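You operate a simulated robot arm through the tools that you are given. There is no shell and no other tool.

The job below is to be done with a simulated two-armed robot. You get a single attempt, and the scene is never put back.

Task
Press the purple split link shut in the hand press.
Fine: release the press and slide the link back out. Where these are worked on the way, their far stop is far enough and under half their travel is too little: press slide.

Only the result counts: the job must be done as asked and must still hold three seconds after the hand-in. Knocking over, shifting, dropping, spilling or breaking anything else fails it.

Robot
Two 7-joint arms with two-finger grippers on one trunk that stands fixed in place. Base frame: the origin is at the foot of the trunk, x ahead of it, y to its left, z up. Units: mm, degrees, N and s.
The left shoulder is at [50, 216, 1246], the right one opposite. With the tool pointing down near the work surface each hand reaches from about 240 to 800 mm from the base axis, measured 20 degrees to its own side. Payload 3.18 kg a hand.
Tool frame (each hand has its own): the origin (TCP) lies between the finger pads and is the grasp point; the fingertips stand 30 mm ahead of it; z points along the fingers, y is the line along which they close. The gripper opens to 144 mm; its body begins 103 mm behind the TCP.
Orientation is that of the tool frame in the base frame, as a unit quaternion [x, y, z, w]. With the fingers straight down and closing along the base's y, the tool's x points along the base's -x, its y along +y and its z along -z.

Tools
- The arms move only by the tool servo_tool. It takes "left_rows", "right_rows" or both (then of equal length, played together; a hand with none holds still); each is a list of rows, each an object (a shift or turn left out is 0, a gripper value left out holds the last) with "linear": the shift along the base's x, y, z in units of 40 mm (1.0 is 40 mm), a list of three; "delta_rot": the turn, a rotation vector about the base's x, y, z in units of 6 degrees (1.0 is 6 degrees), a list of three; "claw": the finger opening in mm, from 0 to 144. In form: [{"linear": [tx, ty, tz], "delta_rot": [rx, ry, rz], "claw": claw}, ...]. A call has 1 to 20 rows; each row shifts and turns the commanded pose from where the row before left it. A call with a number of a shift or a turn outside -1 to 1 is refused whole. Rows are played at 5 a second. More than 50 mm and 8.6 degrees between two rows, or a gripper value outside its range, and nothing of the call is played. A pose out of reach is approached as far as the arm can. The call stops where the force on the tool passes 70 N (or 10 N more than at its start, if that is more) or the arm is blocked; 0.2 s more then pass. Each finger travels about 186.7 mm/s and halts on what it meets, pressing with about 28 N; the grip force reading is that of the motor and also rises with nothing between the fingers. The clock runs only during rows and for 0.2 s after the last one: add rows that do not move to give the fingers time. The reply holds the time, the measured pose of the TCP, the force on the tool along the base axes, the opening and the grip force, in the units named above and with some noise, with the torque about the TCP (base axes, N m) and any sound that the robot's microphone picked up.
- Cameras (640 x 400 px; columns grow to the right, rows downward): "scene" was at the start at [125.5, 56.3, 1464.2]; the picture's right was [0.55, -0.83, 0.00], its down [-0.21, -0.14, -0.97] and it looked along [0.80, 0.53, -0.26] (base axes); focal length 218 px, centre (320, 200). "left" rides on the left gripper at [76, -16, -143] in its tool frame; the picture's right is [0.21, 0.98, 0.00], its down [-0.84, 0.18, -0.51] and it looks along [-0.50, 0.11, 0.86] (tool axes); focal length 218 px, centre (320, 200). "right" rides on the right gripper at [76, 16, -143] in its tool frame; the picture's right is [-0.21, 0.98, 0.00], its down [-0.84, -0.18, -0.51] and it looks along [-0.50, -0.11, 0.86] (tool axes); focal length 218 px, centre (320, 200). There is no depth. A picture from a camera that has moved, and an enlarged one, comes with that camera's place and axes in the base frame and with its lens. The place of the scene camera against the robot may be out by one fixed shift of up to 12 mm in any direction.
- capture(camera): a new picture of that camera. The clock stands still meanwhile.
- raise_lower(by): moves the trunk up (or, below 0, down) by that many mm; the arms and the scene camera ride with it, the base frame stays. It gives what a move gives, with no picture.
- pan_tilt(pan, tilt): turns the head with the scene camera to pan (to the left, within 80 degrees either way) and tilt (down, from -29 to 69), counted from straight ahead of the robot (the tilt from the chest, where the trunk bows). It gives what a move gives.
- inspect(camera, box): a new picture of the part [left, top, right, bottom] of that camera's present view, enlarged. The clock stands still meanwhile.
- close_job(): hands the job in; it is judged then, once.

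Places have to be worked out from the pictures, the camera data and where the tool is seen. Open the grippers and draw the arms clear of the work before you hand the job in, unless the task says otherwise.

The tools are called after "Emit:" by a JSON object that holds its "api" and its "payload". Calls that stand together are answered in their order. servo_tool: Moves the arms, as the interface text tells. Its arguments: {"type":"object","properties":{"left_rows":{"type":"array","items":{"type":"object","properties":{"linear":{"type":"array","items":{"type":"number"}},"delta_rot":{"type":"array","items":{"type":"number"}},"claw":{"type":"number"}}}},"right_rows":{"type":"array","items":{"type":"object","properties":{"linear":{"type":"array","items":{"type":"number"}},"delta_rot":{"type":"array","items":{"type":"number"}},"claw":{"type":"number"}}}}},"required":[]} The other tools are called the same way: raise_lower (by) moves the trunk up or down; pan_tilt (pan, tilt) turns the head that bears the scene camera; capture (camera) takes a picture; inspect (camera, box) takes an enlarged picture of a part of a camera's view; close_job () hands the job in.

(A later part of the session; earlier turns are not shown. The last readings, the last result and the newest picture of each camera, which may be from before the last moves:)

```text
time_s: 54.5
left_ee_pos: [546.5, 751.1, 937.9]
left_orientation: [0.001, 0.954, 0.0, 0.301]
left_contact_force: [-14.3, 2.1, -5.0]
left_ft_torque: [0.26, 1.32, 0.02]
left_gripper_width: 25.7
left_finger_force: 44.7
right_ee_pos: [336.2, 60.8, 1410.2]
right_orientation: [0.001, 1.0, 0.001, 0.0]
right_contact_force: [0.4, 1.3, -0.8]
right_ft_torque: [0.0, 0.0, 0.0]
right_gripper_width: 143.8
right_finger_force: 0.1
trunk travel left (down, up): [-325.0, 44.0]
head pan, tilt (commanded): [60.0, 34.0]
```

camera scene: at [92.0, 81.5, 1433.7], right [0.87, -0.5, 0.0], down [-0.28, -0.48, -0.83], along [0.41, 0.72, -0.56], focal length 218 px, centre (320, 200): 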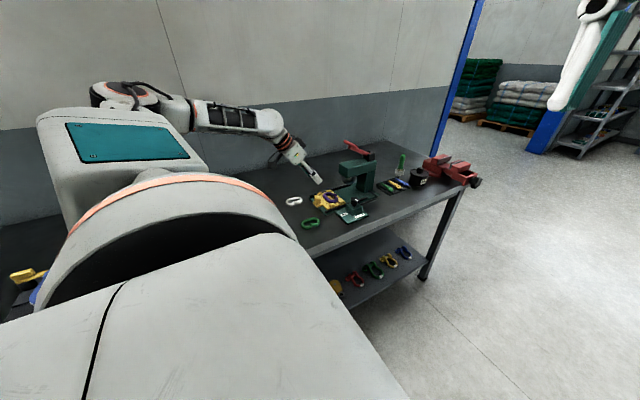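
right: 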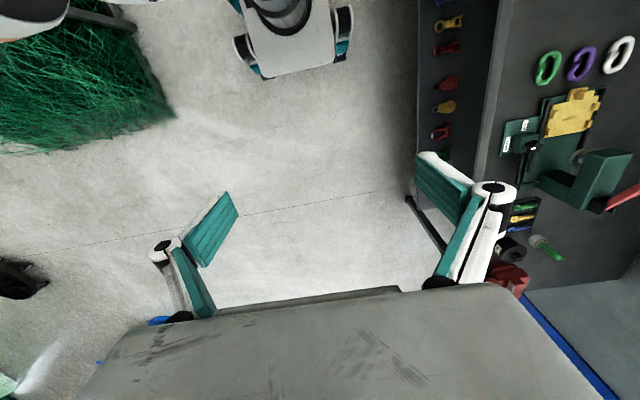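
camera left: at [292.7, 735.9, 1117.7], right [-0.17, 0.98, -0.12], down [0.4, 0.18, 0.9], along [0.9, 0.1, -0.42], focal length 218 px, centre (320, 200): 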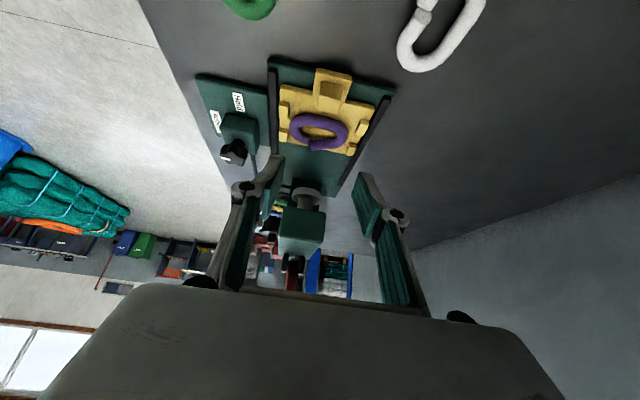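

Emit:
{"api": "servo_tool", "payload": {"left_rows": [{"linear": [-0.03, 0, 0]}, {"linear": [0, 0, 0]}, {"claw": 27}, {"claw": 29}, {"claw": 33}, {"claw": 40}, {"claw": 50}, {"linear": [0, 0, 0]}]}}

Emit:
{"api": "inspect", "payload": {"camera": "scene", "box": [310, 165, 380, 215]}}

```text
time_s: 56.3
left_ee_pos: [546.8, 747.3, 937.1]
left_orientation: [0.0, 0.954, 0.0, 0.301]
left_contact_force: [-0.1, -0.8, 0.3]
left_ft_torque: [0.01, 0.01, 0.0]
left_gripper_width: 50.2
left_finger_force: 0.0
right_ee_pos: [338.5, 61.2, 1408.6]
right_orientation: [0.002, 1.0, 0.001, 0.0]
right_contact_force: [-0.3, 0.1, -0.4]
right_ft_torque: [0.01, 0.01, -0.01]
right_gripper_width: 144.1
right_finger_force: 0.1
trunk travel left (down, up): [-325.0, 44.0]
head pan, tilt (commanded): [60.0, 34.0]
```

```text
8.00 times, centred on (345, 190) of scene
camera zoom: at [92.0, 81.3, 1433.7], right [0.87, -0.5, 0.0], down [-0.28, -0.48, -0.83], along [0.41, 0.72, -0.56], focal length 1747 px, centre (120, 280)
```

zoom: 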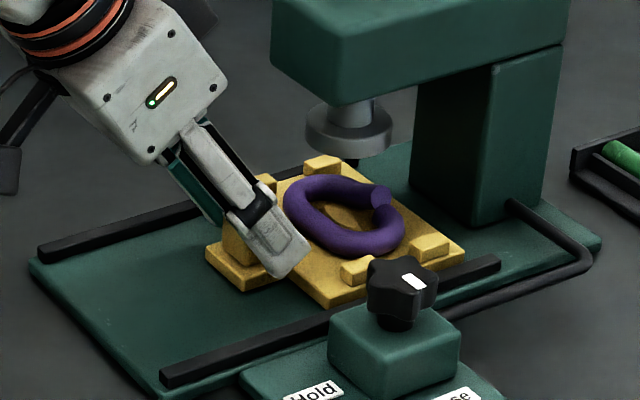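

The slide stays under the ram at its stop. I'll retreat along the tool axis, level the hand, and move to look at the valve knob from above.

Emit:
{"api": "servo_tool", "payload": {"left_rows": [{"linear": [-0.3, 0, 0.43]}, {"linear": [-0.5, 0, 0.72]}, {"linear": [-0.4, 0, 0.6]}, {"linear": [-0.2, -0.3, 0.6]}, {"linear": [0, -0.7, 0.4], "delta_rot": [0, 0.97, 0]}, {"linear": [0.2, -0.7, 0.2], "delta_rot": [0, 0.97, 0]}, {"linear": [0.3, -0.6, 0], "delta_rot": [0, 0.97, 0]}, {"linear": [0.3, -0.5, 0], "delta_rot": [0, 0.97, 0]}, {"linear": [0, -0.3, 0], "delta_rot": [0, 0.97, 0]}, {"linear": [0, 0, 0], "delta_rot": [0, 0.98, 0]}, {"linear": [0, 0, 0]}, {"linear": [0, 0, 0]}]}}

Emit:
{"api": "capture", "payload": {"camera": "left"}}

Emit:
{"api": "inspect", "payload": {"camera": "scene", "box": [310, 155, 390, 225]}}

```text
time_s: 58.9
left_ee_pos: [523.0, 624.5, 1055.2]
left_orientation: [0.0, 1.0, 0.0, 0.0]
left_contact_force: [0.6, 0.0, 0.0]
left_ft_torque: [0.03, -0.01, 0.01]
left_gripper_width: 50.0
left_finger_force: 0.0
right_ee_pos: [338.6, 60.0, 1411.0]
right_orientation: [0.002, 1.0, 0.001, 0.0]
right_contact_force: [0.0, 0.1, -1.0]
right_ft_torque: [0.04, 0.01, 0.01]
right_gripper_width: 144.0
right_finger_force: 0.1
trunk travel left (down, up): [-325.0, 44.0]
head pan, tilt (commanded): [60.0, 34.0]
```

```text
taken
camera left: at [446.8, 608.6, 1197.6], right [-0.21, 0.98, 0.0], down [0.84, 0.18, 0.51], along [0.5, 0.11, -0.86], focal length 218 px, centre (320, 200)
```

left: 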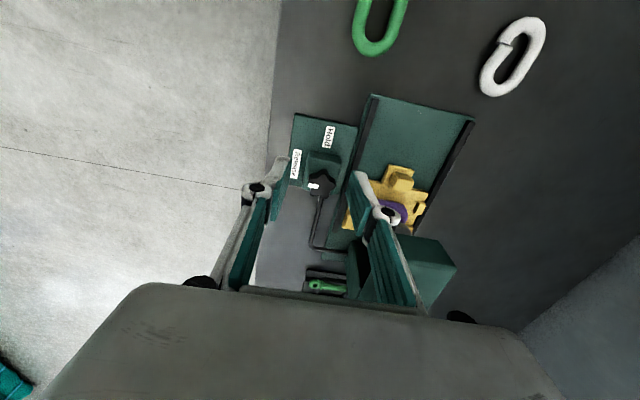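

```text
5.71 times, centred on (350, 190) of scene
camera zoom: at [91.9, 79.7, 1433.8], right [0.87, -0.5, 0.0], down [-0.28, -0.48, -0.83], along [0.41, 0.72, -0.56], focal length 1248 px, centre (149, 257)
```

zoom: 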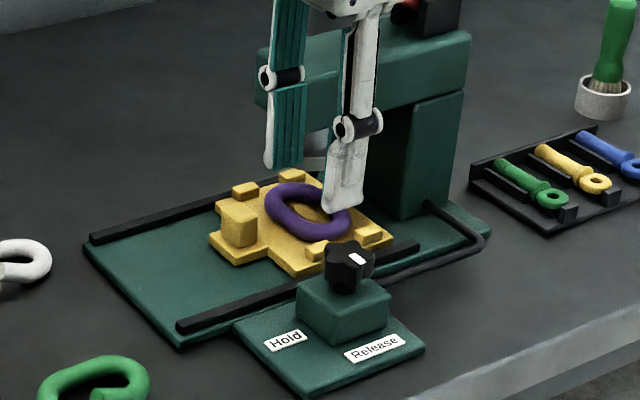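

Good view of the valve. I'll zoom in on the knob to get its lobes, centre and pointer direction.

Emit:
{"api": "inspect", "payload": {"camera": "left", "box": [280, 110, 370, 220]}}

Emit:
{"api": "inspect", "payload": {"camera": "left", "box": [300, 165, 345, 205]}}

Emit:
{"api": "inspect", "payload": {"camera": "scene", "box": [350, 186, 372, 204]}}

```text
3.64 times, centred on (325, 165) of left
camera zoom: at [446.8, 608.6, 1197.6], right [-0.21, 0.98, 0.0], down [0.84, 0.18, 0.51], along [0.5, 0.11, -0.86], focal length 794 px, centre (302, 327)
```

zoom: 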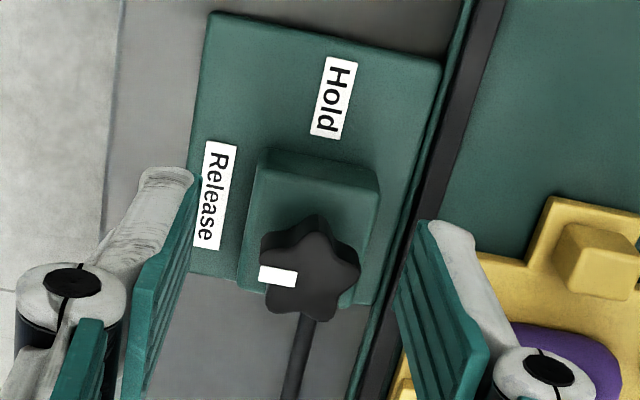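

```text
10.00 times, centred on (322, 185) of left
camera zoom: at [446.8, 608.6, 1197.6], right [-0.21, 0.98, 0.0], down [0.84, 0.18, 0.51], along [0.5, 0.11, -0.86], focal length 2183 px, centre (295, 350)
```

zoom: 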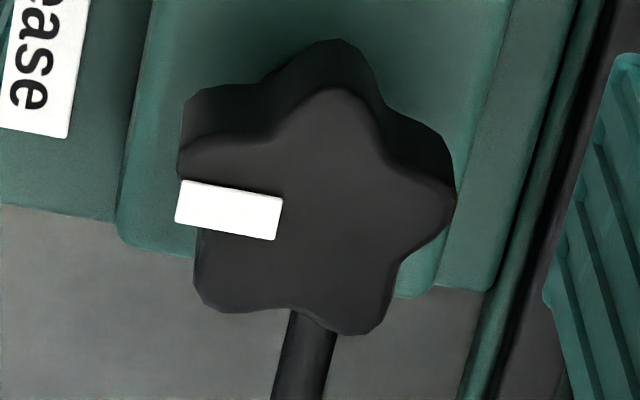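

```text
16.00 times, centred on (361, 195) of scene
camera zoom: at [91.9, 79.7, 1433.8], right [0.87, -0.5, 0.0], down [-0.28, -0.48, -0.83], along [0.41, 0.72, -0.56], focal length 3494 px, centre (-336, 280)
```

zoom: 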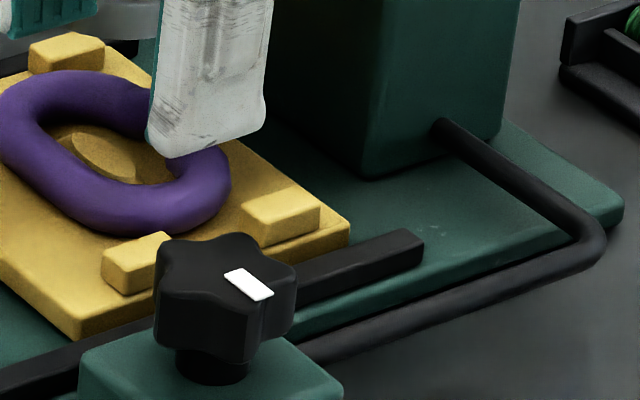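

The valve knob is a 5-lobed star (~39 mm across) at roughly (575, 638), top z≈942, pointer at Release (−y). I'll turn the hand to yaw 92° above it (so one finger meets a lobe and the other a pair) and view it from that second angle.

Emit:
{"api": "servo_tool", "payload": {"left_rows": [{"linear": [0.3, 0.1, 0], "delta_rot": [0, 0, 0.958], "claw": 60}, {"linear": [0.3, 0.1, 0], "delta_rot": [0, 0, 0.958]}, {"linear": [0.3, 0.1, 0], "delta_rot": [0, 0, 0.958]}, {"linear": [0.3, 0.04, 0], "delta_rot": [0, 0, 0.958]}, {"linear": [0.1, 0, 0], "delta_rot": [0, 0, 0.958]}, {"delta_rot": [0, 0, 0.958]}, {"delta_rot": [0, 0, 0.958]}, {"delta_rot": [0, 0, 0.958]}, {"delta_rot": [0, 0, 0.958]}, {"delta_rot": [0, 0, 0.958]}, {"delta_rot": [0, 0, 0.958]}, {"delta_rot": [0, 0, 0.958]}, {"delta_rot": [0, 0, 0.958]}, {"delta_rot": [0, 0, 0.958]}, {"delta_rot": [0, 0, 0.958]}, {"delta_rot": [0, 0, 0.958]}, {"linear": [0, 0, 0]}, {"linear": [0, 0, 0]}]}}

Emit:
{"api": "capture", "payload": {"camera": "left"}}

Emit:
{"api": "inspect", "payload": {"camera": "left", "box": [270, 90, 380, 200]}}

```text
time_s: 62.7
left_ee_pos: [574.1, 639.0, 1054.4]
left_orientation: [0.719, -0.695, 0.0, 0.0]
left_contact_force: [-0.8, 0.0, -0.7]
left_ft_torque: [0.01, -0.03, -0.02]
left_gripper_width: 60.2
left_finger_force: 0.1
right_ee_pos: [337.3, 61.0, 1410.0]
right_orientation: [0.001, 1.0, 0.001, 0.001]
right_contact_force: [-0.1, 0.5, 0.1]
right_ft_torque: [0.03, 0.02, -0.02]
right_gripper_width: 144.1
right_finger_force: 0.0
trunk travel left (down, up): [-325.0, 44.0]
head pan, tilt (commanded): [60.0, 34.0]
```

```text
taken
camera left: at [593.9, 563.7, 1197.0], right [-0.97, -0.24, 0.0], down [-0.21, 0.84, 0.51], along [-0.12, 0.49, -0.86], focal length 218 px, centre (320, 200)
```

left: 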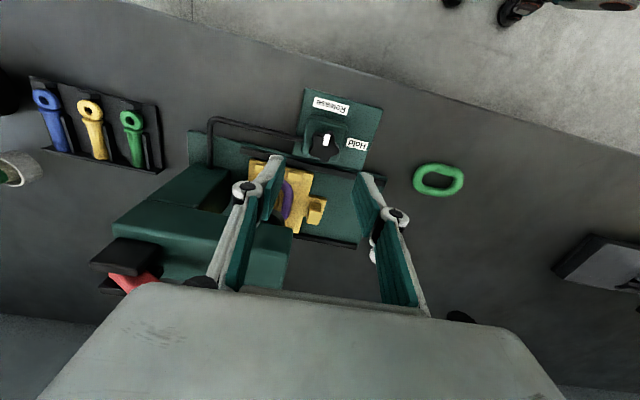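

```text
3.64 times, centred on (325, 145) of left
camera zoom: at [593.9, 563.7, 1197.0], right [-0.97, -0.24, 0.0], down [-0.21, 0.84, 0.51], along [-0.12, 0.49, -0.86], focal length 794 px, centre (302, 400)
```

zoom: 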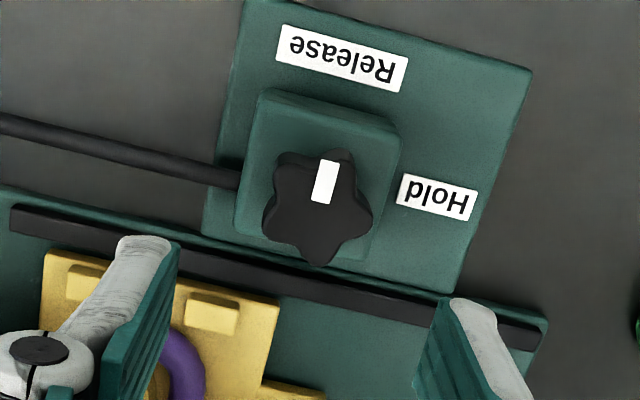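

Triangulating gives the knob centre ≈(570.5, 637), top z≈948. I'll shift over it and descend so the tips reach z≈926, above the valve block.

Emit:
{"api": "servo_tool", "payload": {"left_rows": [{"linear": [-0.09, -0.05, -0.5]}, {"linear": [0, 0, -0.7]}, {"linear": [0, 0, -0.4]}, {"linear": [0, 0, 0]}, {"linear": [0, 0, 0]}]}}

Emit:
{"api": "inspect", "payload": {"camera": "left", "box": [240, 90, 400, 210]}}

Emit:
{"api": "inspect", "payload": {"camera": "scene", "box": [335, 165, 385, 215]}}

```text
time_s: 63.9
left_ee_pos: [571.1, 636.4, 989.5]
left_orientation: [0.719, -0.695, 0.0, -0.001]
left_contact_force: [-0.4, -0.7, -0.4]
left_ft_torque: [-0.01, 0.02, 0.0]
left_gripper_width: 60.2
left_finger_force: 0.1
right_ee_pos: [338.4, 61.1, 1410.0]
right_orientation: [0.001, 1.0, 0.001, 0.001]
right_contact_force: [0.0, 0.0, 0.2]
right_ft_torque: [0.03, -0.03, 0.0]
right_gripper_width: 144.1
right_finger_force: 0.1
trunk travel left (down, up): [-325.0, 44.0]
head pan, tilt (commanded): [60.0, 34.0]
```

```text
3.33 times, centred on (320, 150) of left
camera zoom: at [590.5, 561.6, 1133.1], right [-0.97, -0.24, 0.0], down [-0.21, 0.84, 0.51], along [-0.12, 0.49, -0.86], focal length 728 px, centre (320, 367)
```

zoom: 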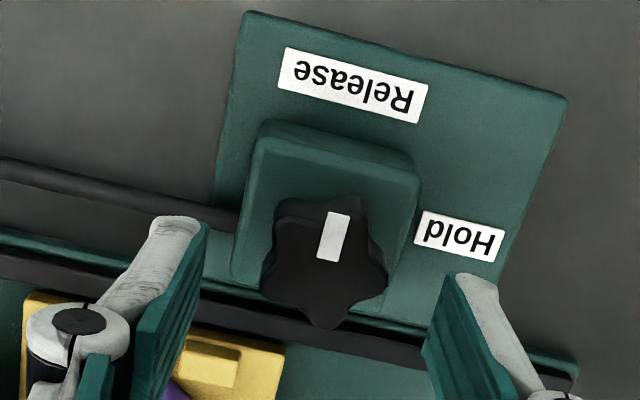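

```text
8.00 times, centred on (360, 190) of scene
camera zoom: at [92.0, 81.4, 1433.7], right [0.87, -0.5, 0.0], down [-0.28, -0.48, -0.83], along [0.41, 0.72, -0.56], focal length 1747 px, centre (0, 280)
```

zoom: 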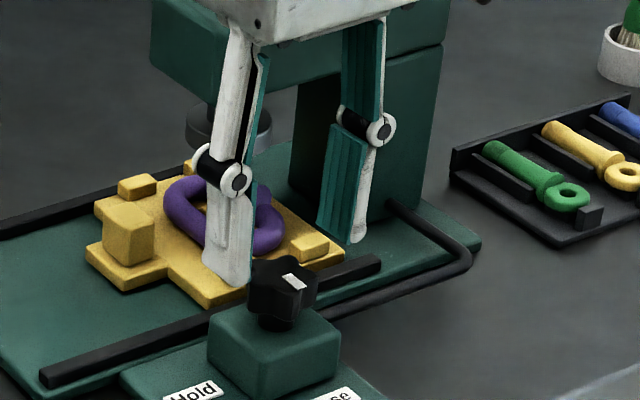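

Centre confirmed at about (570.6, 637.5). Descending so the pads straddle the knob.

Emit:
{"api": "servo_tool", "payload": {"left_rows": [{"linear": [0, 0.015, -0.4]}, {"linear": [0, 0, -0.3]}, {"linear": [0, 0, -0.13]}, {"linear": [0, 0, 0]}, {"linear": [0, 0, 0]}]}}

Emit:
{"api": "inspect", "payload": {"camera": "left", "box": [240, 90, 400, 210]}}

Emit:
{"api": "inspect", "payload": {"camera": "scene", "box": [335, 170, 385, 220]}}

```text
time_s: 65.1
left_ee_pos: [570.9, 636.9, 956.1]
left_orientation: [0.719, -0.695, 0.0, 0.0]
left_contact_force: [-0.9, 1.2, -0.3]
left_ft_torque: [0.0, 0.04, 0.02]
left_gripper_width: 60.0
left_finger_force: 0.1
right_ee_pos: [337.9, 61.0, 1409.4]
right_orientation: [0.001, 1.0, 0.001, -0.001]
right_contact_force: [-0.7, 0.6, 0.0]
right_ft_torque: [0.01, 0.02, -0.03]
right_gripper_width: 144.1
right_finger_force: 0.1
trunk travel left (down, up): [-325.0, 44.0]
head pan, tilt (commanded): [60.0, 34.0]
```

```text
3.33 times, centred on (320, 150) of left
camera zoom: at [590.6, 562.4, 1099.4], right [-0.97, -0.24, 0.0], down [-0.21, 0.84, 0.51], along [-0.12, 0.49, -0.86], focal length 728 px, centre (320, 367)
```

zoom: 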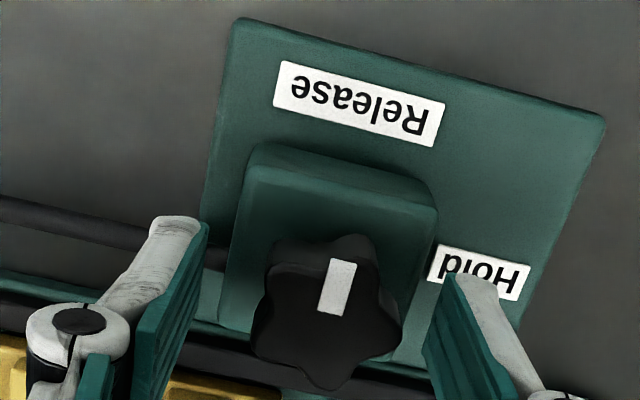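

```text
8.00 times, centred on (360, 195) of scene
camera zoom: at [92.0, 81.3, 1433.7], right [0.87, -0.5, 0.0], down [-0.28, -0.48, -0.83], along [0.41, 0.72, -0.56], focal length 1747 px, centre (0, 240)
```

zoom: 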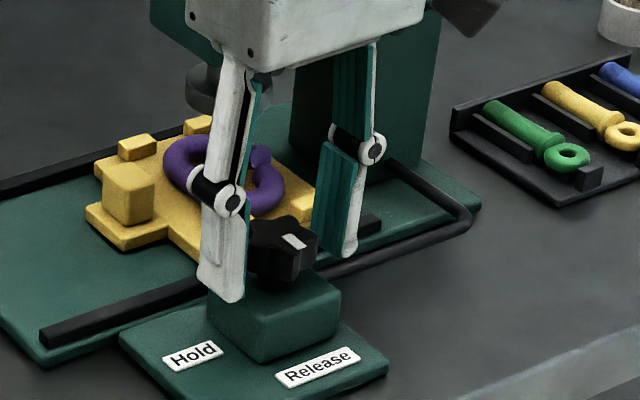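

The fingers straddle the knob at the right height. Closing gradually on it.

Emit:
{"api": "servo_tool", "payload": {"left_rows": [{"claw": 50}, {"claw": 45}, {"claw": 41}, {"claw": 38}, {"claw": 36}, {"claw": 34}, {"claw": 32}, {"claw": 30}, {"claw": 28}, {"linear": [0, 0, 0]}, {"linear": [0, 0, 0]}]}}

Emit:
{"api": "inspect", "payload": {"camera": "left", "box": [240, 90, 400, 210]}}

```text
time_s: 67.5
left_ee_pos: [570.4, 637.7, 956.8]
left_orientation: [0.719, -0.695, 0.0, 0.0]
left_contact_force: [-8.2, -2.3, -2.3]
left_ft_torque: [0.16, 0.15, -0.01]
left_gripper_width: 33.9
left_finger_force: 45.3
right_ee_pos: [336.8, 60.3, 1409.1]
right_orientation: [0.001, 1.0, 0.001, 0.0]
right_contact_force: [0.1, -0.3, -0.2]
right_ft_torque: [0.02, 0.0, 0.0]
right_gripper_width: 144.0
right_finger_force: 0.0
trunk travel left (down, up): [-325.0, 44.0]
head pan, tilt (commanded): [60.0, 34.0]
```

```text
3.33 times, centred on (320, 150) of left
camera zoom: at [589.7, 562.4, 1099.4], right [-0.97, -0.24, 0.0], down [-0.21, 0.84, 0.51], along [-0.12, 0.49, -0.86], focal length 728 px, centre (320, 367)
```

zoom: 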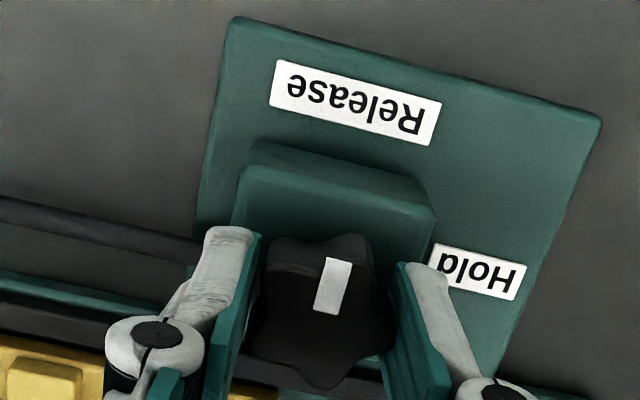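

Gripped at 34 mm. Now I'll turn the knob clockwise (−z) toward Hold, first by 42°, and check that it follows.

Emit:
{"api": "servo_tool", "payload": {"left_rows": [{"linear": [-0.03, 0, 0]}, {"linear": [0, 0.003, 0], "delta_rot": [0, 0, -1]}, {"linear": [0.001, 0.003, 0], "delta_rot": [0, 0, -1]}, {"linear": [0.001, 0.003, 0], "delta_rot": [0, 0, -1]}, {"linear": [0.002, 0.003, 0], "delta_rot": [0, 0, -1]}, {"linear": [0.002, 0.003, 0], "delta_rot": [0, 0, -1]}, {"linear": [0.003, 0.003, 0], "delta_rot": [0, 0, -1]}, {"linear": [0.003, 0.003, 0], "delta_rot": [0, 0, -1]}, {"linear": [0, 0, 0]}]}}

Emit:
{"api": "inspect", "payload": {"camera": "left", "box": [240, 90, 400, 210]}}

Emit:
{"api": "inspect", "payload": {"camera": "scene", "box": [335, 170, 385, 220]}}

```text
time_s: 69.5
left_ee_pos: [571.6, 636.6, 956.0]
left_orientation: [-0.421, 0.907, -0.002, 0.0]
left_contact_force: [0.3, -5.4, -4.1]
left_ft_torque: [-0.18, -0.09, 0.01]
left_gripper_width: 34.1
left_finger_force: 44.9
right_ee_pos: [337.8, 60.6, 1410.0]
right_orientation: [0.0, 1.0, 0.0, 0.0]
right_contact_force: [0.2, -0.4, 0.0]
right_ft_torque: [-0.01, 0.01, 0.02]
right_gripper_width: 143.8
right_finger_force: 0.1
trunk travel left (down, up): [-325.0, 44.0]
head pan, tilt (commanded): [60.0, 34.0]
```

```text
3.33 times, centred on (320, 150) of left
camera zoom: at [534.6, 569.3, 1099.5], right [-0.88, 0.47, 0.0], down [0.41, 0.76, 0.51], along [0.24, 0.45, -0.86], focal length 728 px, centre (320, 367)
```

zoom: 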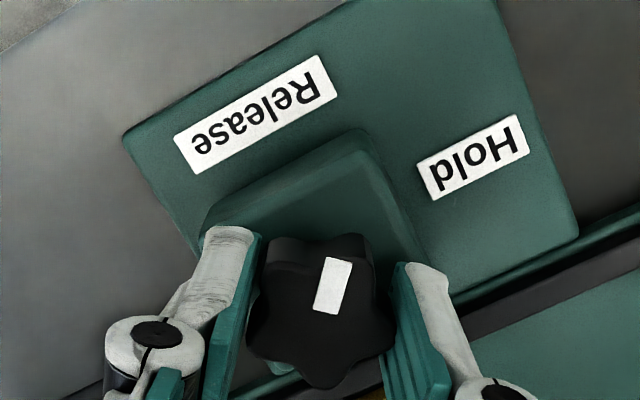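

```text
8.00 times, centred on (360, 195) of scene
camera zoom: at [92.4, 81.0, 1433.7], right [0.87, -0.5, 0.0], down [-0.28, -0.48, -0.83], along [0.41, 0.72, -0.56], focal length 1747 px, centre (0, 240)
```

zoom: 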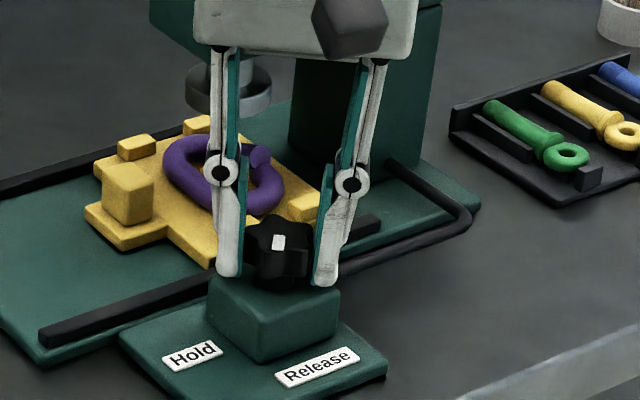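

The knob follows the gripper. I'll turn the remaining ~48° to Hold.

Emit:
{"api": "servo_tool", "payload": {"left_rows": [{"linear": [0.003, 0.002, 0], "delta_rot": [0, 0, -1]}, {"linear": [0.003, 0.002, 0], "delta_rot": [0, 0, -1]}, {"linear": [0.003, 0.002, 0], "delta_rot": [0, 0, -1]}, {"linear": [0.003, 0.001, 0], "delta_rot": [0, 0, -1]}, {"linear": [0.003, 0.001, 0], "delta_rot": [0, 0, -1]}, {"linear": [0.003, 0, 0], "delta_rot": [0, 0, -1]}, {"linear": [0.003, 0, 0], "delta_rot": [0, 0, -1]}, {"linear": [0.003, 0, 0], "delta_rot": [0, 0, -1]}, {"linear": [0, 0, 0]}]}}

Emit:
{"api": "inspect", "payload": {"camera": "left", "box": [240, 90, 400, 210]}}

Emit:
{"api": "inspect", "payload": {"camera": "scene", "box": [335, 170, 385, 220]}}

```text
time_s: 71.5
left_ee_pos: [571.7, 636.3, 958.0]
left_orientation: [-0.017, 1.0, -0.001, 0.0]
left_contact_force: [0.5, -20.3, -11.5]
left_ft_torque: [-0.37, -0.09, 0.07]
left_gripper_width: 34.1
left_finger_force: 45.2
right_ee_pos: [338.1, 60.4, 1409.8]
right_orientation: [0.001, 1.0, 0.002, -0.001]
right_contact_force: [0.0, 0.1, -0.1]
right_ft_torque: [-0.01, -0.01, 0.04]
right_gripper_width: 144.1
right_finger_force: 0.1
trunk travel left (down, up): [-325.0, 44.0]
head pan, tilt (commanded): [60.0, 34.0]
```

```text
3.33 times, centred on (320, 150) of left
camera zoom: at [496.3, 618.7, 1099.6], right [-0.24, 0.97, 0.0], down [0.84, 0.21, 0.51], along [0.49, 0.12, -0.86], focal length 728 px, centre (320, 367)
```

zoom: 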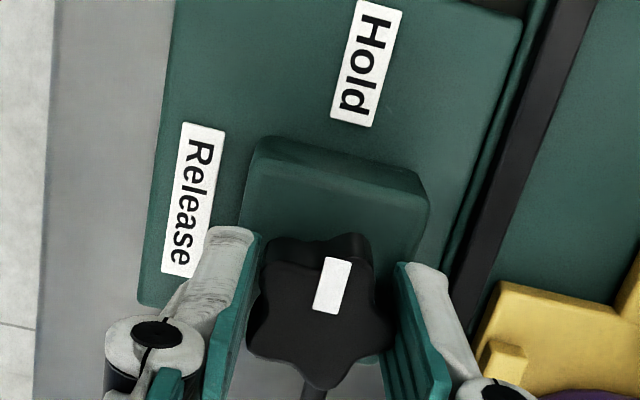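

```text
8.00 times, centred on (360, 195) of scene
camera zoom: at [93.0, 80.0, 1433.7], right [0.87, -0.5, 0.0], down [-0.28, -0.48, -0.83], along [0.41, 0.72, -0.56], focal length 1747 px, centre (0, 240)
```

zoom: 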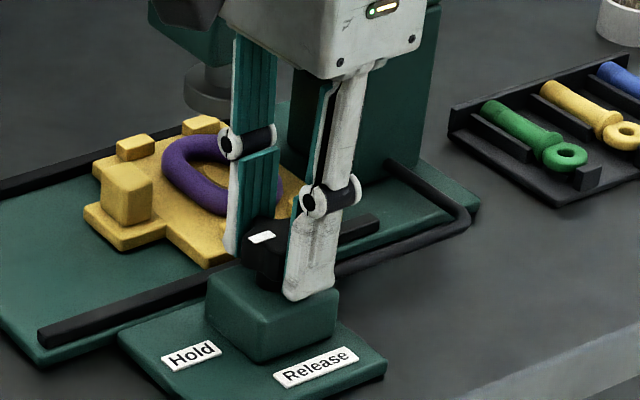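

The pointer now faces Hold. I'll ease the side load, open the fingers, and rise clear.

Emit:
{"api": "servo_tool", "payload": {"left_rows": [{"linear": [0, -0.04, 0]}, {"linear": [0, -0.02, 0]}, {"linear": [0, 0, 0], "claw": 37}, {"claw": 42}, {"claw": 50}, {"claw": 60}, {"linear": [0, 0, 0.3]}, {"linear": [0, 0, 0.7]}, {"linear": [0, 0, 0.9]}, {"linear": [0, 0, 0.6]}, {"linear": [0, 0, 0]}]}}

Emit:
{"api": "capture", "payload": {"camera": "left"}}

Emit:
{"api": "inspect", "payload": {"camera": "left", "box": [280, 110, 370, 220]}}

Emit:
{"api": "inspect", "payload": {"camera": "scene", "box": [310, 130, 390, 225]}}

```text
time_s: 73.9
left_ee_pos: [572.2, 636.3, 1058.1]
left_orientation: [-0.017, 1.0, 0.001, 0.0]
left_contact_force: [-0.1, -0.7, 0.0]
left_ft_torque: [-0.02, -0.02, 0.01]
left_gripper_width: 60.3
left_finger_force: 0.0
right_ee_pos: [337.5, 61.1, 1409.7]
right_orientation: [0.001, 1.0, 0.001, 0.0]
right_contact_force: [-0.5, -0.3, -0.6]
right_ft_torque: [0.01, 0.0, 0.01]
right_gripper_width: 144.0
right_finger_force: 0.1
trunk travel left (down, up): [-325.0, 44.0]
head pan, tilt (commanded): [60.0, 34.0]
```

```text
taken
camera left: at [496.1, 618.5, 1199.7], right [-0.24, 0.97, 0.0], down [0.84, 0.21, 0.51], along [0.49, 0.12, -0.86], focal length 218 px, centre (320, 200)
```

left: 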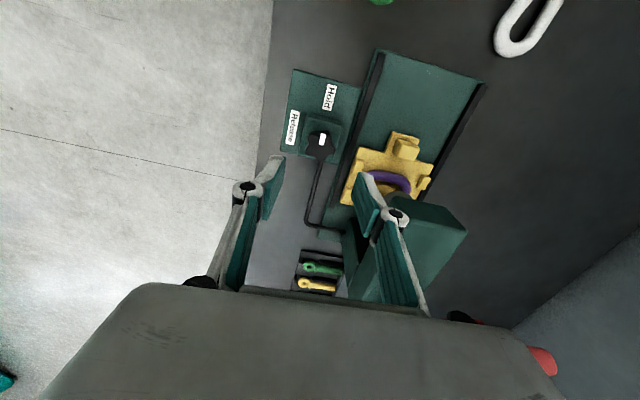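

```text
3.64 times, centred on (325, 165) of left
camera zoom: at [496.1, 618.5, 1199.7], right [-0.24, 0.97, 0.0], down [0.84, 0.21, 0.51], along [0.49, 0.12, -0.86], focal length 794 px, centre (302, 327)
```

zoom: 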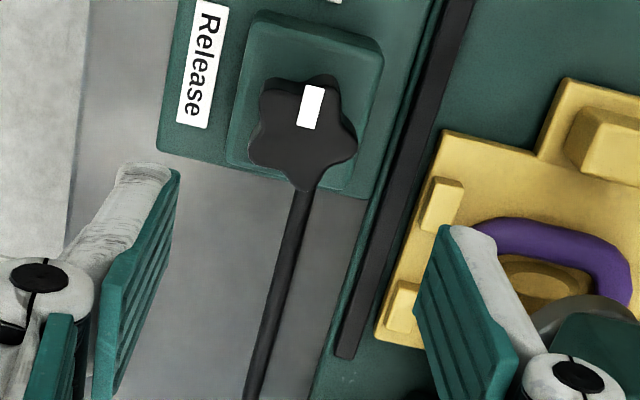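

```text
4.21 times, centred on (350, 178) of scene
camera zoom: at [92.1, 81.5, 1433.6], right [0.87, -0.5, 0.0], down [-0.28, -0.48, -0.83], along [0.41, 0.72, -0.56], focal length 920 px, centre (194, 295)
```

zoom: 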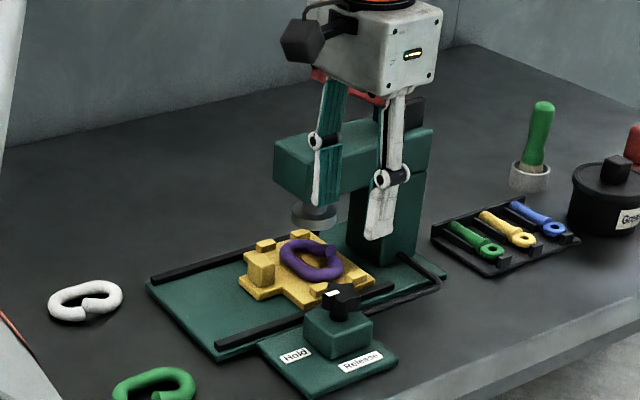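

The valve is on Hold. Now I need an accurate look at the press lever, so I'll move the hand back and up to view it with the hand camera.

Emit:
{"api": "servo_tool", "payload": {"left_rows": [{"linear": [-0.5, 0.3, 0.6]}, {"linear": [-0.6, 0.4, 0.8]}, {"linear": [-0.6, 0.4, 0.8]}, {"linear": [-0.6, 0.4, 0.8]}, {"linear": [0, 0, 0.6]}, {"linear": [0, 0, 0]}, {"linear": [0, 0, 0]}]}}

Emit:
{"api": "inspect", "payload": {"camera": "left", "box": [270, 200, 390, 290]}}

Emit:
{"api": "inspect", "payload": {"camera": "scene", "box": [335, 130, 385, 170]}}

Emit:
{"api": "capture", "payload": {"camera": "left"}}

```text
time_s: 75.5
left_ee_pos: [479.5, 694.9, 1202.0]
left_orientation: [-0.018, 1.0, 0.0, 0.0]
left_contact_force: [-0.6, -0.1, 0.2]
left_ft_torque: [0.02, 0.02, -0.01]
left_gripper_width: 60.0
left_finger_force: 0.0
right_ee_pos: [338.1, 60.4, 1409.9]
right_orientation: [0.001, 1.0, 0.001, 0.001]
right_contact_force: [1.5, 0.3, 0.8]
right_ft_torque: [0.02, -0.01, -0.01]
right_gripper_width: 143.8
right_finger_force: 0.0
trunk travel left (down, up): [-325.0, 44.0]
head pan, tilt (commanded): [60.0, 34.0]
```

```text
4.44 times, centred on (330, 245) of left
camera zoom: at [403.8, 677.3, 1344.0], right [-0.24, 0.97, 0.0], down [0.84, 0.21, 0.51], along [0.49, 0.12, -0.86], focal length 970 px, centre (276, 0)
```

zoom: 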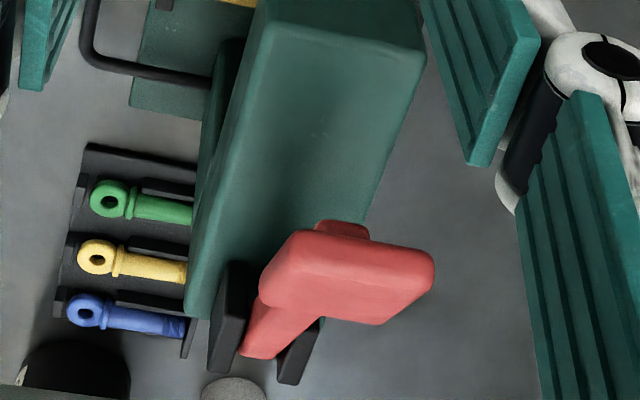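

```text
10.00 times, centred on (360, 150) of scene
camera zoom: at [92.3, 80.8, 1433.7], right [0.87, -0.5, 0.0], down [-0.28, -0.48, -0.83], along [0.41, 0.72, -0.56], focal length 2184 px, centre (-80, 700)
```

zoom: 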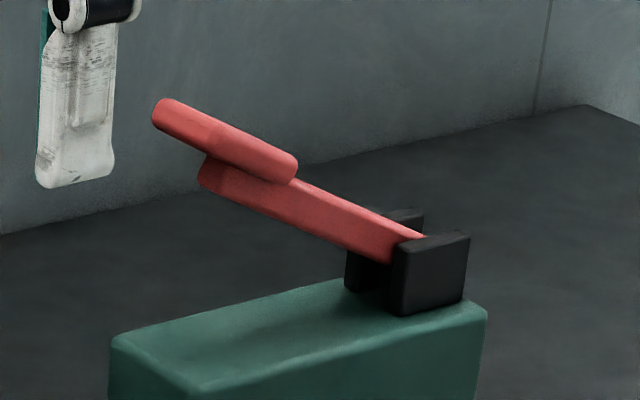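

```text
taken
camera left: at [403.8, 677.3, 1344.0], right [-0.24, 0.97, 0.0], down [0.84, 0.21, 0.51], along [0.49, 0.12, -0.86], focal length 218 px, centre (320, 200)
```

left: 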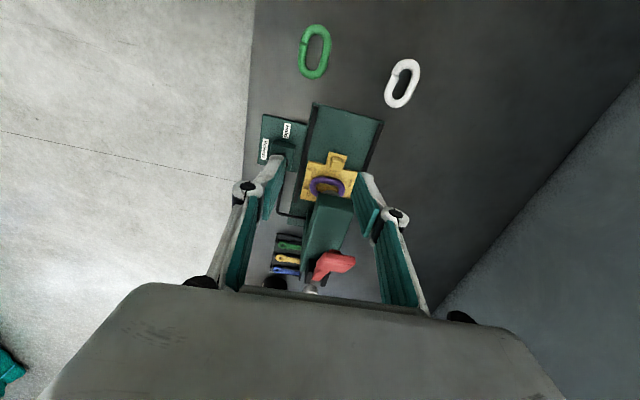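

The lever is a clevis-pivoted arm (pivot ≈(732, 752, 1063)) with a cross-pad on top at ≈(620, 753, 1130). I'll close the fingers, yaw to 90° and lean the hand 38° toward −y so the fingertips can press down on that pad.

Emit:
{"api": "servo_tool", "payload": {"left_rows": [{"linear": [0, 0, 0.2], "delta_rot": [0, 0, 0.98], "claw": 30}, {"delta_rot": [0, 0, 0.98], "claw": 10}, {"delta_rot": [0, 0, 0.98], "claw": 0}, {"delta_rot": [0, 0, 0.98]}, {"delta_rot": [0, 0, 0.98]}, {"delta_rot": [0, 0, 0.98]}, {"delta_rot": [0, 0, 0.98]}, {"delta_rot": [0, 0, 0.98]}, {"delta_rot": [0, 0, 0.98]}, {"delta_rot": [0, 0, 0.98]}, {"delta_rot": [0, 0, 0.98]}, {"delta_rot": [0, 0, 0.98]}, {"delta_rot": [0, 0, 0.98]}, {"delta_rot": [0, 0, 0.98]}, {"delta_rot": [0, 0, 0.95]}, {"linear": [0, 0, 0]}]}}

Emit:
{"api": "servo_tool", "payload": {"left_rows": [{"linear": [0.4, 0.1, 0], "delta_rot": [1, 0, 0]}, {"linear": [0.6, 0.2, 0], "delta_rot": [1, 0, 0]}, {"linear": [0.6, 0.2, 0], "delta_rot": [1, 0, 0]}, {"linear": [0.6, 0.2, 0], "delta_rot": [1, 0, 0]}, {"linear": [0.6, 0.2, 0], "delta_rot": [1, 0, 0]}, {"linear": [0.4, 0.2, 0], "delta_rot": [1, 0, 0]}, {"linear": [0.2, 0.1, 0], "delta_rot": [0.333, 0, 0]}, {"linear": [0, 0, 0]}, {"linear": [0, 0, 0]}]}}

Emit:
{"api": "capture", "payload": {"camera": "left"}}

Emit:
{"api": "inspect", "payload": {"camera": "scene", "box": [300, 90, 400, 170]}}

```text
time_s: 78.9
left_ee_pos: [479.1, 696.0, 1209.8]
left_orientation: [0.708, -0.706, 0.001, 0.0]
left_contact_force: [-0.1, 0.5, -0.3]
left_ft_torque: [0.04, 0.01, -0.01]
left_gripper_width: 0.0
left_finger_force: 28.2
right_ee_pos: [337.8, 59.7, 1409.5]
right_orientation: [0.001, 1.0, 0.001, 0.0]
right_contact_force: [-0.4, -0.2, -0.3]
right_ft_torque: [-0.04, 0.01, 0.01]
right_gripper_width: 143.9
right_finger_force: 0.1
trunk travel left (down, up): [-325.0, 44.0]
head pan, tilt (commanded): [60.0, 34.0]
```

```text
time_s: 80.9
left_ee_pos: [614.7, 743.1, 1209.1]
left_orientation: [-0.668, 0.669, 0.229, 0.231]
left_contact_force: [-0.4, 0.4, 0.7]
left_ft_torque: [0.02, 0.02, 0.03]
left_gripper_width: 0.0
left_finger_force: 28.4
right_ee_pos: [337.6, 61.8, 1409.1]
right_orientation: [0.001, 1.0, 0.001, 0.0]
right_contact_force: [0.5, 0.0, -0.9]
right_ft_torque: [-0.01, 0.0, 0.01]
right_gripper_width: 144.2
right_finger_force: 0.0
trunk travel left (down, up): [-325.0, 44.0]
head pan, tilt (commanded): [60.0, 34.0]
```

```text
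taken
camera left: at [631.6, 596.6, 1273.9], right [-0.98, -0.16, -0.13], down [-0.18, 0.35, 0.92], along [-0.11, 0.92, -0.37], focal length 218 px, centre (320, 200)
```

left: 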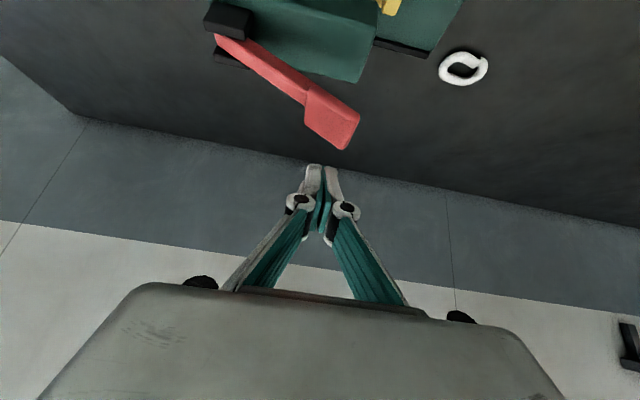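

```text
5.00 times, centred on (350, 130) of scene
camera zoom: at [92.2, 81.4, 1433.7], right [0.87, -0.5, 0.0], down [-0.28, -0.48, -0.83], along [0.41, 0.72, -0.56], focal length 1092 px, centre (170, 550)
```

zoom: 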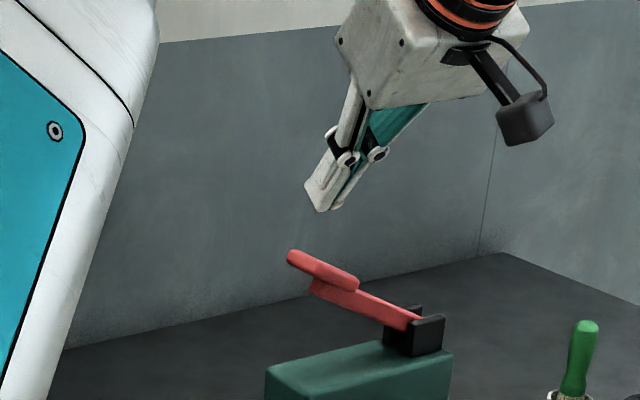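

The closed fingertips are right above the lever's pad (pad spans x 596–642, y 725–772). I'll come down to meet it.

Emit:
{"api": "servo_tool", "payload": {"left_rows": [{"linear": [-0.05, 0, -0.25]}, {"linear": [0, 0, -0.25]}, {"linear": [0, 0, -0.1]}, {"linear": [0, 0, 0]}]}}

Emit:
{"api": "inspect", "payload": {"camera": "scene", "box": [330, 110, 400, 200]}}

Emit:
{"api": "inspect", "payload": {"camera": "left", "box": [200, 0, 440, 240]}}

```text
time_s: 81.9
left_ee_pos: [612.7, 743.6, 1185.4]
left_orientation: [-0.668, 0.669, 0.229, 0.23]
left_contact_force: [0.4, 0.7, 0.2]
left_ft_torque: [-0.01, -0.02, -0.03]
left_gripper_width: 0.0
left_finger_force: 27.9
right_ee_pos: [337.5, 61.4, 1409.9]
right_orientation: [0.0, 1.0, 0.001, 0.0]
right_contact_force: [0.9, -0.2, 0.2]
right_ft_torque: [-0.03, 0.01, 0.04]
right_gripper_width: 144.0
right_finger_force: 0.1
trunk travel left (down, up): [-325.0, 44.0]
head pan, tilt (commanded): [60.0, 34.0]
```

```text
4.44 times, centred on (365, 155) of scene
camera zoom: at [92.1, 81.3, 1433.7], right [0.87, -0.5, 0.0], down [-0.28, -0.48, -0.83], along [0.41, 0.72, -0.56], focal length 971 px, centre (120, 400)
```

zoom: 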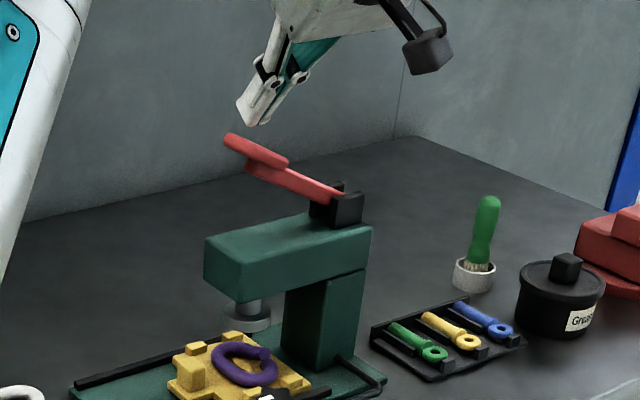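

```text
1.67 times, centred on (320, 120) of left
camera zoom: at [629.8, 596.8, 1250.3], right [-0.98, -0.16, -0.13], down [-0.18, 0.35, 0.92], along [-0.11, 0.92, -0.37], focal length 364 px, centre (320, 333)
```

zoom: 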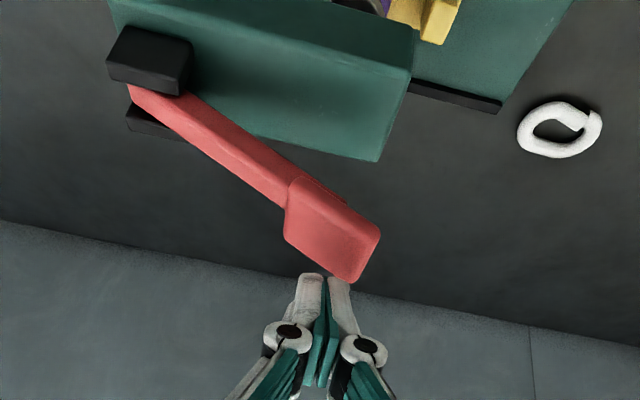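

Still clear of the pad by a few mm. Continuing down in small steps.

Emit:
{"api": "servo_tool", "payload": {"left_rows": [{"linear": [0, 0, -0.1]}, {"linear": [0, 0, -0.1]}, {"linear": [0, 0, -0.1]}, {"linear": [0, 0, 0]}]}}

Emit:
{"api": "inspect", "payload": {"camera": "scene", "box": [335, 120, 385, 200]}}

Emit:
{"api": "inspect", "payload": {"camera": "left", "box": [230, 60, 410, 240]}}

```text
time_s: 82.9
left_ee_pos: [612.8, 742.4, 1173.5]
left_orientation: [0.669, -0.668, -0.23, -0.231]
left_contact_force: [0.9, -0.9, 2.0]
left_ft_torque: [0.0, 0.01, 0.0]
left_gripper_width: 0.0
left_finger_force: 27.8
right_ee_pos: [337.1, 60.5, 1409.4]
right_orientation: [0.001, 1.0, 0.001, 0.0]
right_contact_force: [-0.1, -1.0, 0.7]
right_ft_torque: [0.04, -0.01, -0.01]
right_gripper_width: 143.9
right_finger_force: 0.0
trunk travel left (down, up): [-325.0, 44.0]
head pan, tilt (commanded): [60.0, 34.0]
```

```text
5.00 times, centred on (360, 160) of scene
camera zoom: at [91.9, 81.1, 1433.7], right [0.87, -0.5, 0.0], down [-0.28, -0.48, -0.83], along [0.41, 0.72, -0.56], focal length 1092 px, centre (120, 400)
```

zoom: 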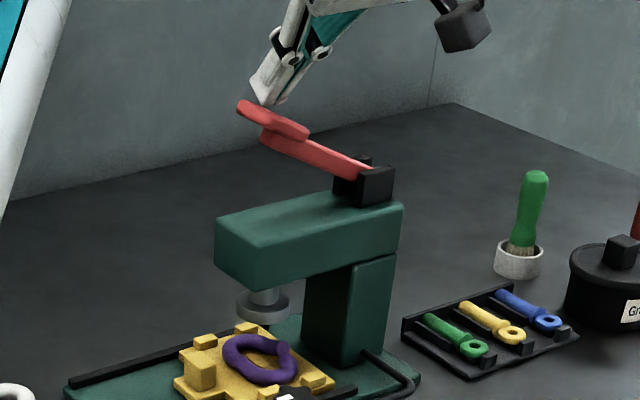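

```text
2.22 times, centred on (320, 150) of left
camera zoom: at [629.6, 596.3, 1239.0], right [-0.98, -0.16, -0.13], down [-0.18, 0.35, 0.92], along [-0.11, 0.92, -0.37], focal length 485 px, centre (320, 311)
```

zoom: 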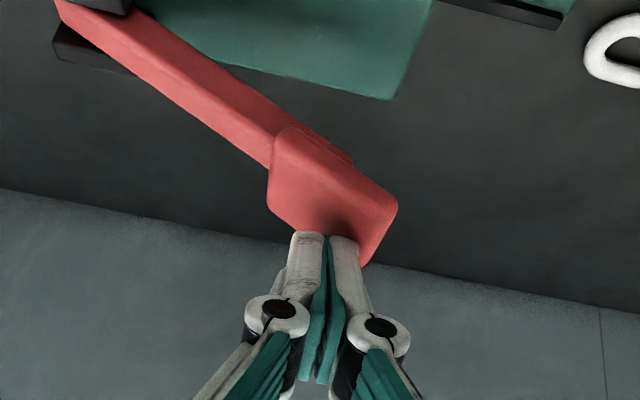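

Tips are just reaching the pad. I'll press down along the lever's arc in small steps and watch the force and ram.

Emit:
{"api": "servo_tool", "payload": {"left_rows": [{"linear": [-0.05, 0, -0.1]}, {"linear": [-0.05, 0, -0.1]}, {"linear": [-0.05, 0, -0.1]}, {"linear": [0, 0, 0]}]}}

Emit:
{"api": "inspect", "payload": {"camera": "scene", "box": [335, 120, 385, 200]}}

```text
time_s: 83.9
left_ee_pos: [606.7, 742.9, 1161.4]
left_orientation: [0.669, -0.668, -0.231, -0.231]
left_contact_force: [-0.4, 0.1, 3.9]
left_ft_torque: [0.01, 0.04, 0.01]
left_gripper_width: 0.1
left_finger_force: 27.7
right_ee_pos: [337.1, 60.0, 1409.8]
right_orientation: [0.001, 1.0, 0.001, 0.0]
right_contact_force: [-0.4, 0.0, -0.4]
right_ft_torque: [0.0, 0.01, 0.0]
right_gripper_width: 144.0
right_finger_force: 0.1
trunk travel left (down, up): [-325.0, 44.0]
head pan, tilt (commanded): [60.0, 34.0]
```

```text
5.00 times, centred on (360, 160) of scene
camera zoom: at [91.7, 80.9, 1433.7], right [0.87, -0.5, 0.0], down [-0.28, -0.48, -0.83], along [0.41, 0.72, -0.56], focal length 1092 px, centre (120, 400)
```

zoom: 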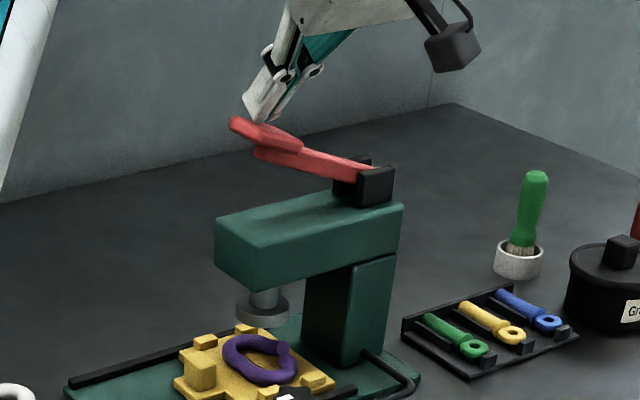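

The lever yields easily (~4 N). Continuing down the arc.

Emit:
{"api": "servo_tool", "payload": {"left_rows": [{"linear": [-0.05, 0, -0.12]}, {"linear": [-0.04, 0, -0.12]}, {"linear": [-0.04, 0, -0.12]}, {"linear": [-0.03, 0, -0.12]}, {"linear": [0, 0, 0]}]}}

Emit:
{"api": "inspect", "payload": {"camera": "scene", "box": [335, 120, 385, 200]}}

```text
time_s: 85.1
left_ee_pos: [600.1, 743.6, 1141.9]
left_orientation: [0.669, -0.668, -0.23, -0.231]
left_contact_force: [-0.9, -0.6, 3.8]
left_ft_torque: [0.03, 0.06, -0.01]
left_gripper_width: 0.0
left_finger_force: 28.3
right_ee_pos: [338.2, 60.0, 1409.4]
right_orientation: [0.001, 1.0, 0.0, 0.0]
right_contact_force: [0.8, -0.8, 0.1]
right_ft_torque: [0.01, 0.0, 0.0]
right_gripper_width: 143.9
right_finger_force: 0.1
trunk travel left (down, up): [-325.0, 44.0]
head pan, tilt (commanded): [60.0, 34.0]
```

```text
5.00 times, centred on (360, 160) of scene
camera zoom: at [91.6, 81.0, 1433.7], right [0.87, -0.5, 0.0], down [-0.28, -0.48, -0.83], along [0.41, 0.72, -0.56], focal length 1092 px, centre (120, 400)
```

zoom: 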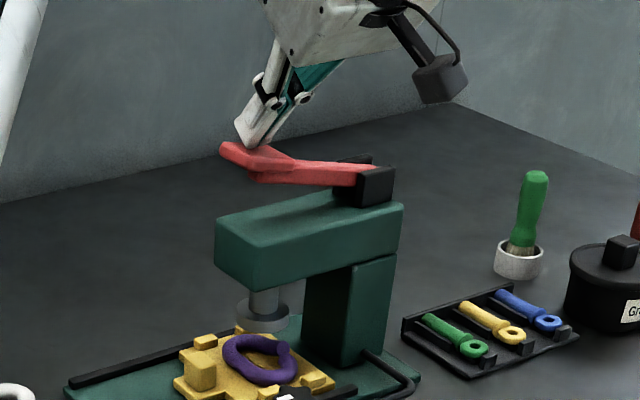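

The ram is coming down with the lever. Continuing toward the bottom of the stroke.

Emit:
{"api": "servo_tool", "payload": {"left_rows": [{"linear": [-0.02, 0, -0.12]}, {"linear": [-0.02, 0, -0.12]}, {"linear": [-0.01, 0, -0.12]}, {"linear": [0, 0, 0]}]}}

Emit:
{"api": "inspect", "payload": {"camera": "scene", "box": [335, 120, 385, 200]}}

```text
time_s: 86.1
left_ee_pos: [597.4, 742.7, 1128.6]
left_orientation: [0.669, -0.668, -0.23, -0.231]
left_contact_force: [-2.0, -0.4, 4.6]
left_ft_torque: [0.03, 0.05, 0.02]
left_gripper_width: 0.1
left_finger_force: 28.1
right_ee_pos: [337.4, 60.6, 1409.1]
right_orientation: [0.001, 1.0, 0.0, -0.001]
right_contact_force: [-0.6, 0.2, 0.0]
right_ft_torque: [0.03, -0.01, -0.02]
right_gripper_width: 143.8
right_finger_force: 0.1
trunk travel left (down, up): [-325.0, 44.0]
head pan, tilt (commanded): [60.0, 34.0]
```

```text
5.00 times, centred on (360, 160) of scene
camera zoom: at [91.5, 80.8, 1433.8], right [0.87, -0.5, 0.0], down [-0.28, -0.48, -0.83], along [0.41, 0.72, -0.56], focal length 1092 px, centre (120, 400)
```

zoom: 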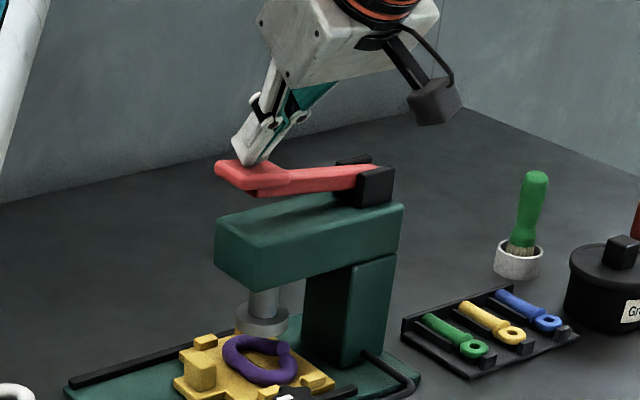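

Emit:
{"api": "servo_tool", "payload": {"left_rows": [{"linear": [-0.01, 0, -0.12]}, {"linear": [0, 0, -0.12]}, {"linear": [0, 0, -0.1]}, {"linear": [0, 0, 0]}]}}

Emit:
{"api": "inspect", "payload": {"camera": "scene", "box": [335, 120, 385, 200]}}

```text
time_s: 87.1
left_ee_pos: [597.7, 742.8, 1114.7]
left_orientation: [0.668, -0.668, -0.231, -0.231]
left_contact_force: [-2.2, 2.3, 6.1]
left_ft_torque: [0.07, 0.1, 0.04]
left_gripper_width: 0.0
left_finger_force: 28.4
right_ee_pos: [337.9, 60.4, 1409.4]
right_orientation: [0.002, 1.0, 0.001, 0.001]
right_contact_force: [-0.3, 0.5, 0.3]
right_ft_torque: [0.02, 0.01, 0.0]
right_gripper_width: 143.8
right_finger_force: 0.1
trunk travel left (down, up): [-325.0, 44.0]
head pan, tilt (commanded): [60.0, 34.0]
```

```text
5.00 times, centred on (360, 160) of scene
camera zoom: at [91.2, 80.8, 1433.8], right [0.87, -0.5, 0.0], down [-0.28, -0.48, -0.83], along [0.42, 0.72, -0.56], focal length 1092 px, centre (120, 400)
```

zoom: 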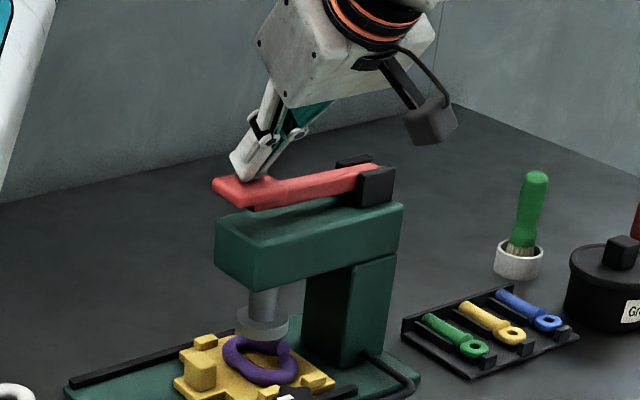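

The ram is about to meet the link. I'll continue pressing in 3 mm steps.

Emit:
{"api": "servo_tool", "payload": {"left_rows": [{"linear": [0, 0, -0.08]}, {"linear": [0, 0, -0.08]}, {"linear": [0, 0, 0]}]}}

Emit:
{"api": "inspect", "payload": {"camera": "scene", "box": [335, 140, 385, 210]}}

```text
time_s: 87.9
left_ee_pos: [598.3, 742.4, 1113.8]
left_orientation: [0.669, -0.666, -0.231, -0.235]
left_contact_force: [1.1, 9.5, 33.0]
left_ft_torque: [0.46, 0.06, 0.02]
left_gripper_width: 6.1
left_finger_force: 30.5
right_ee_pos: [335.2, 58.3, 1410.5]
right_orientation: [0.0, 1.0, 0.001, 0.001]
right_contact_force: [0.9, 0.4, -0.5]
right_ft_torque: [0.0, 0.02, 0.03]
right_gripper_width: 143.7
right_finger_force: 0.0
trunk travel left (down, up): [-325.0, 44.0]
head pan, tilt (commanded): [60.0, 34.0]
```

```text
5.71 times, centred on (360, 175) of scene
camera zoom: at [89.4, 79.1, 1434.2], right [0.87, -0.5, 0.0], down [-0.28, -0.48, -0.83], along [0.42, 0.72, -0.56], focal length 1248 px, centre (91, 343)
```

zoom: 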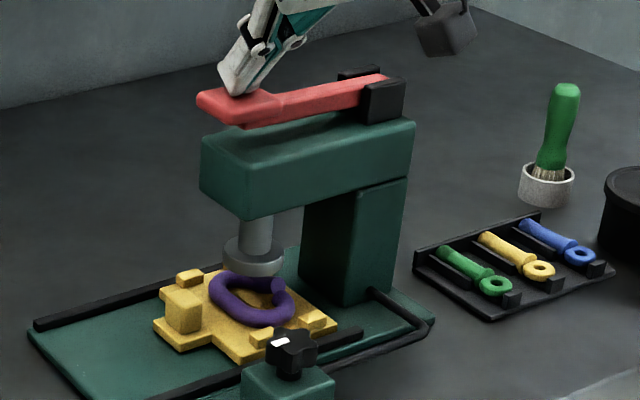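

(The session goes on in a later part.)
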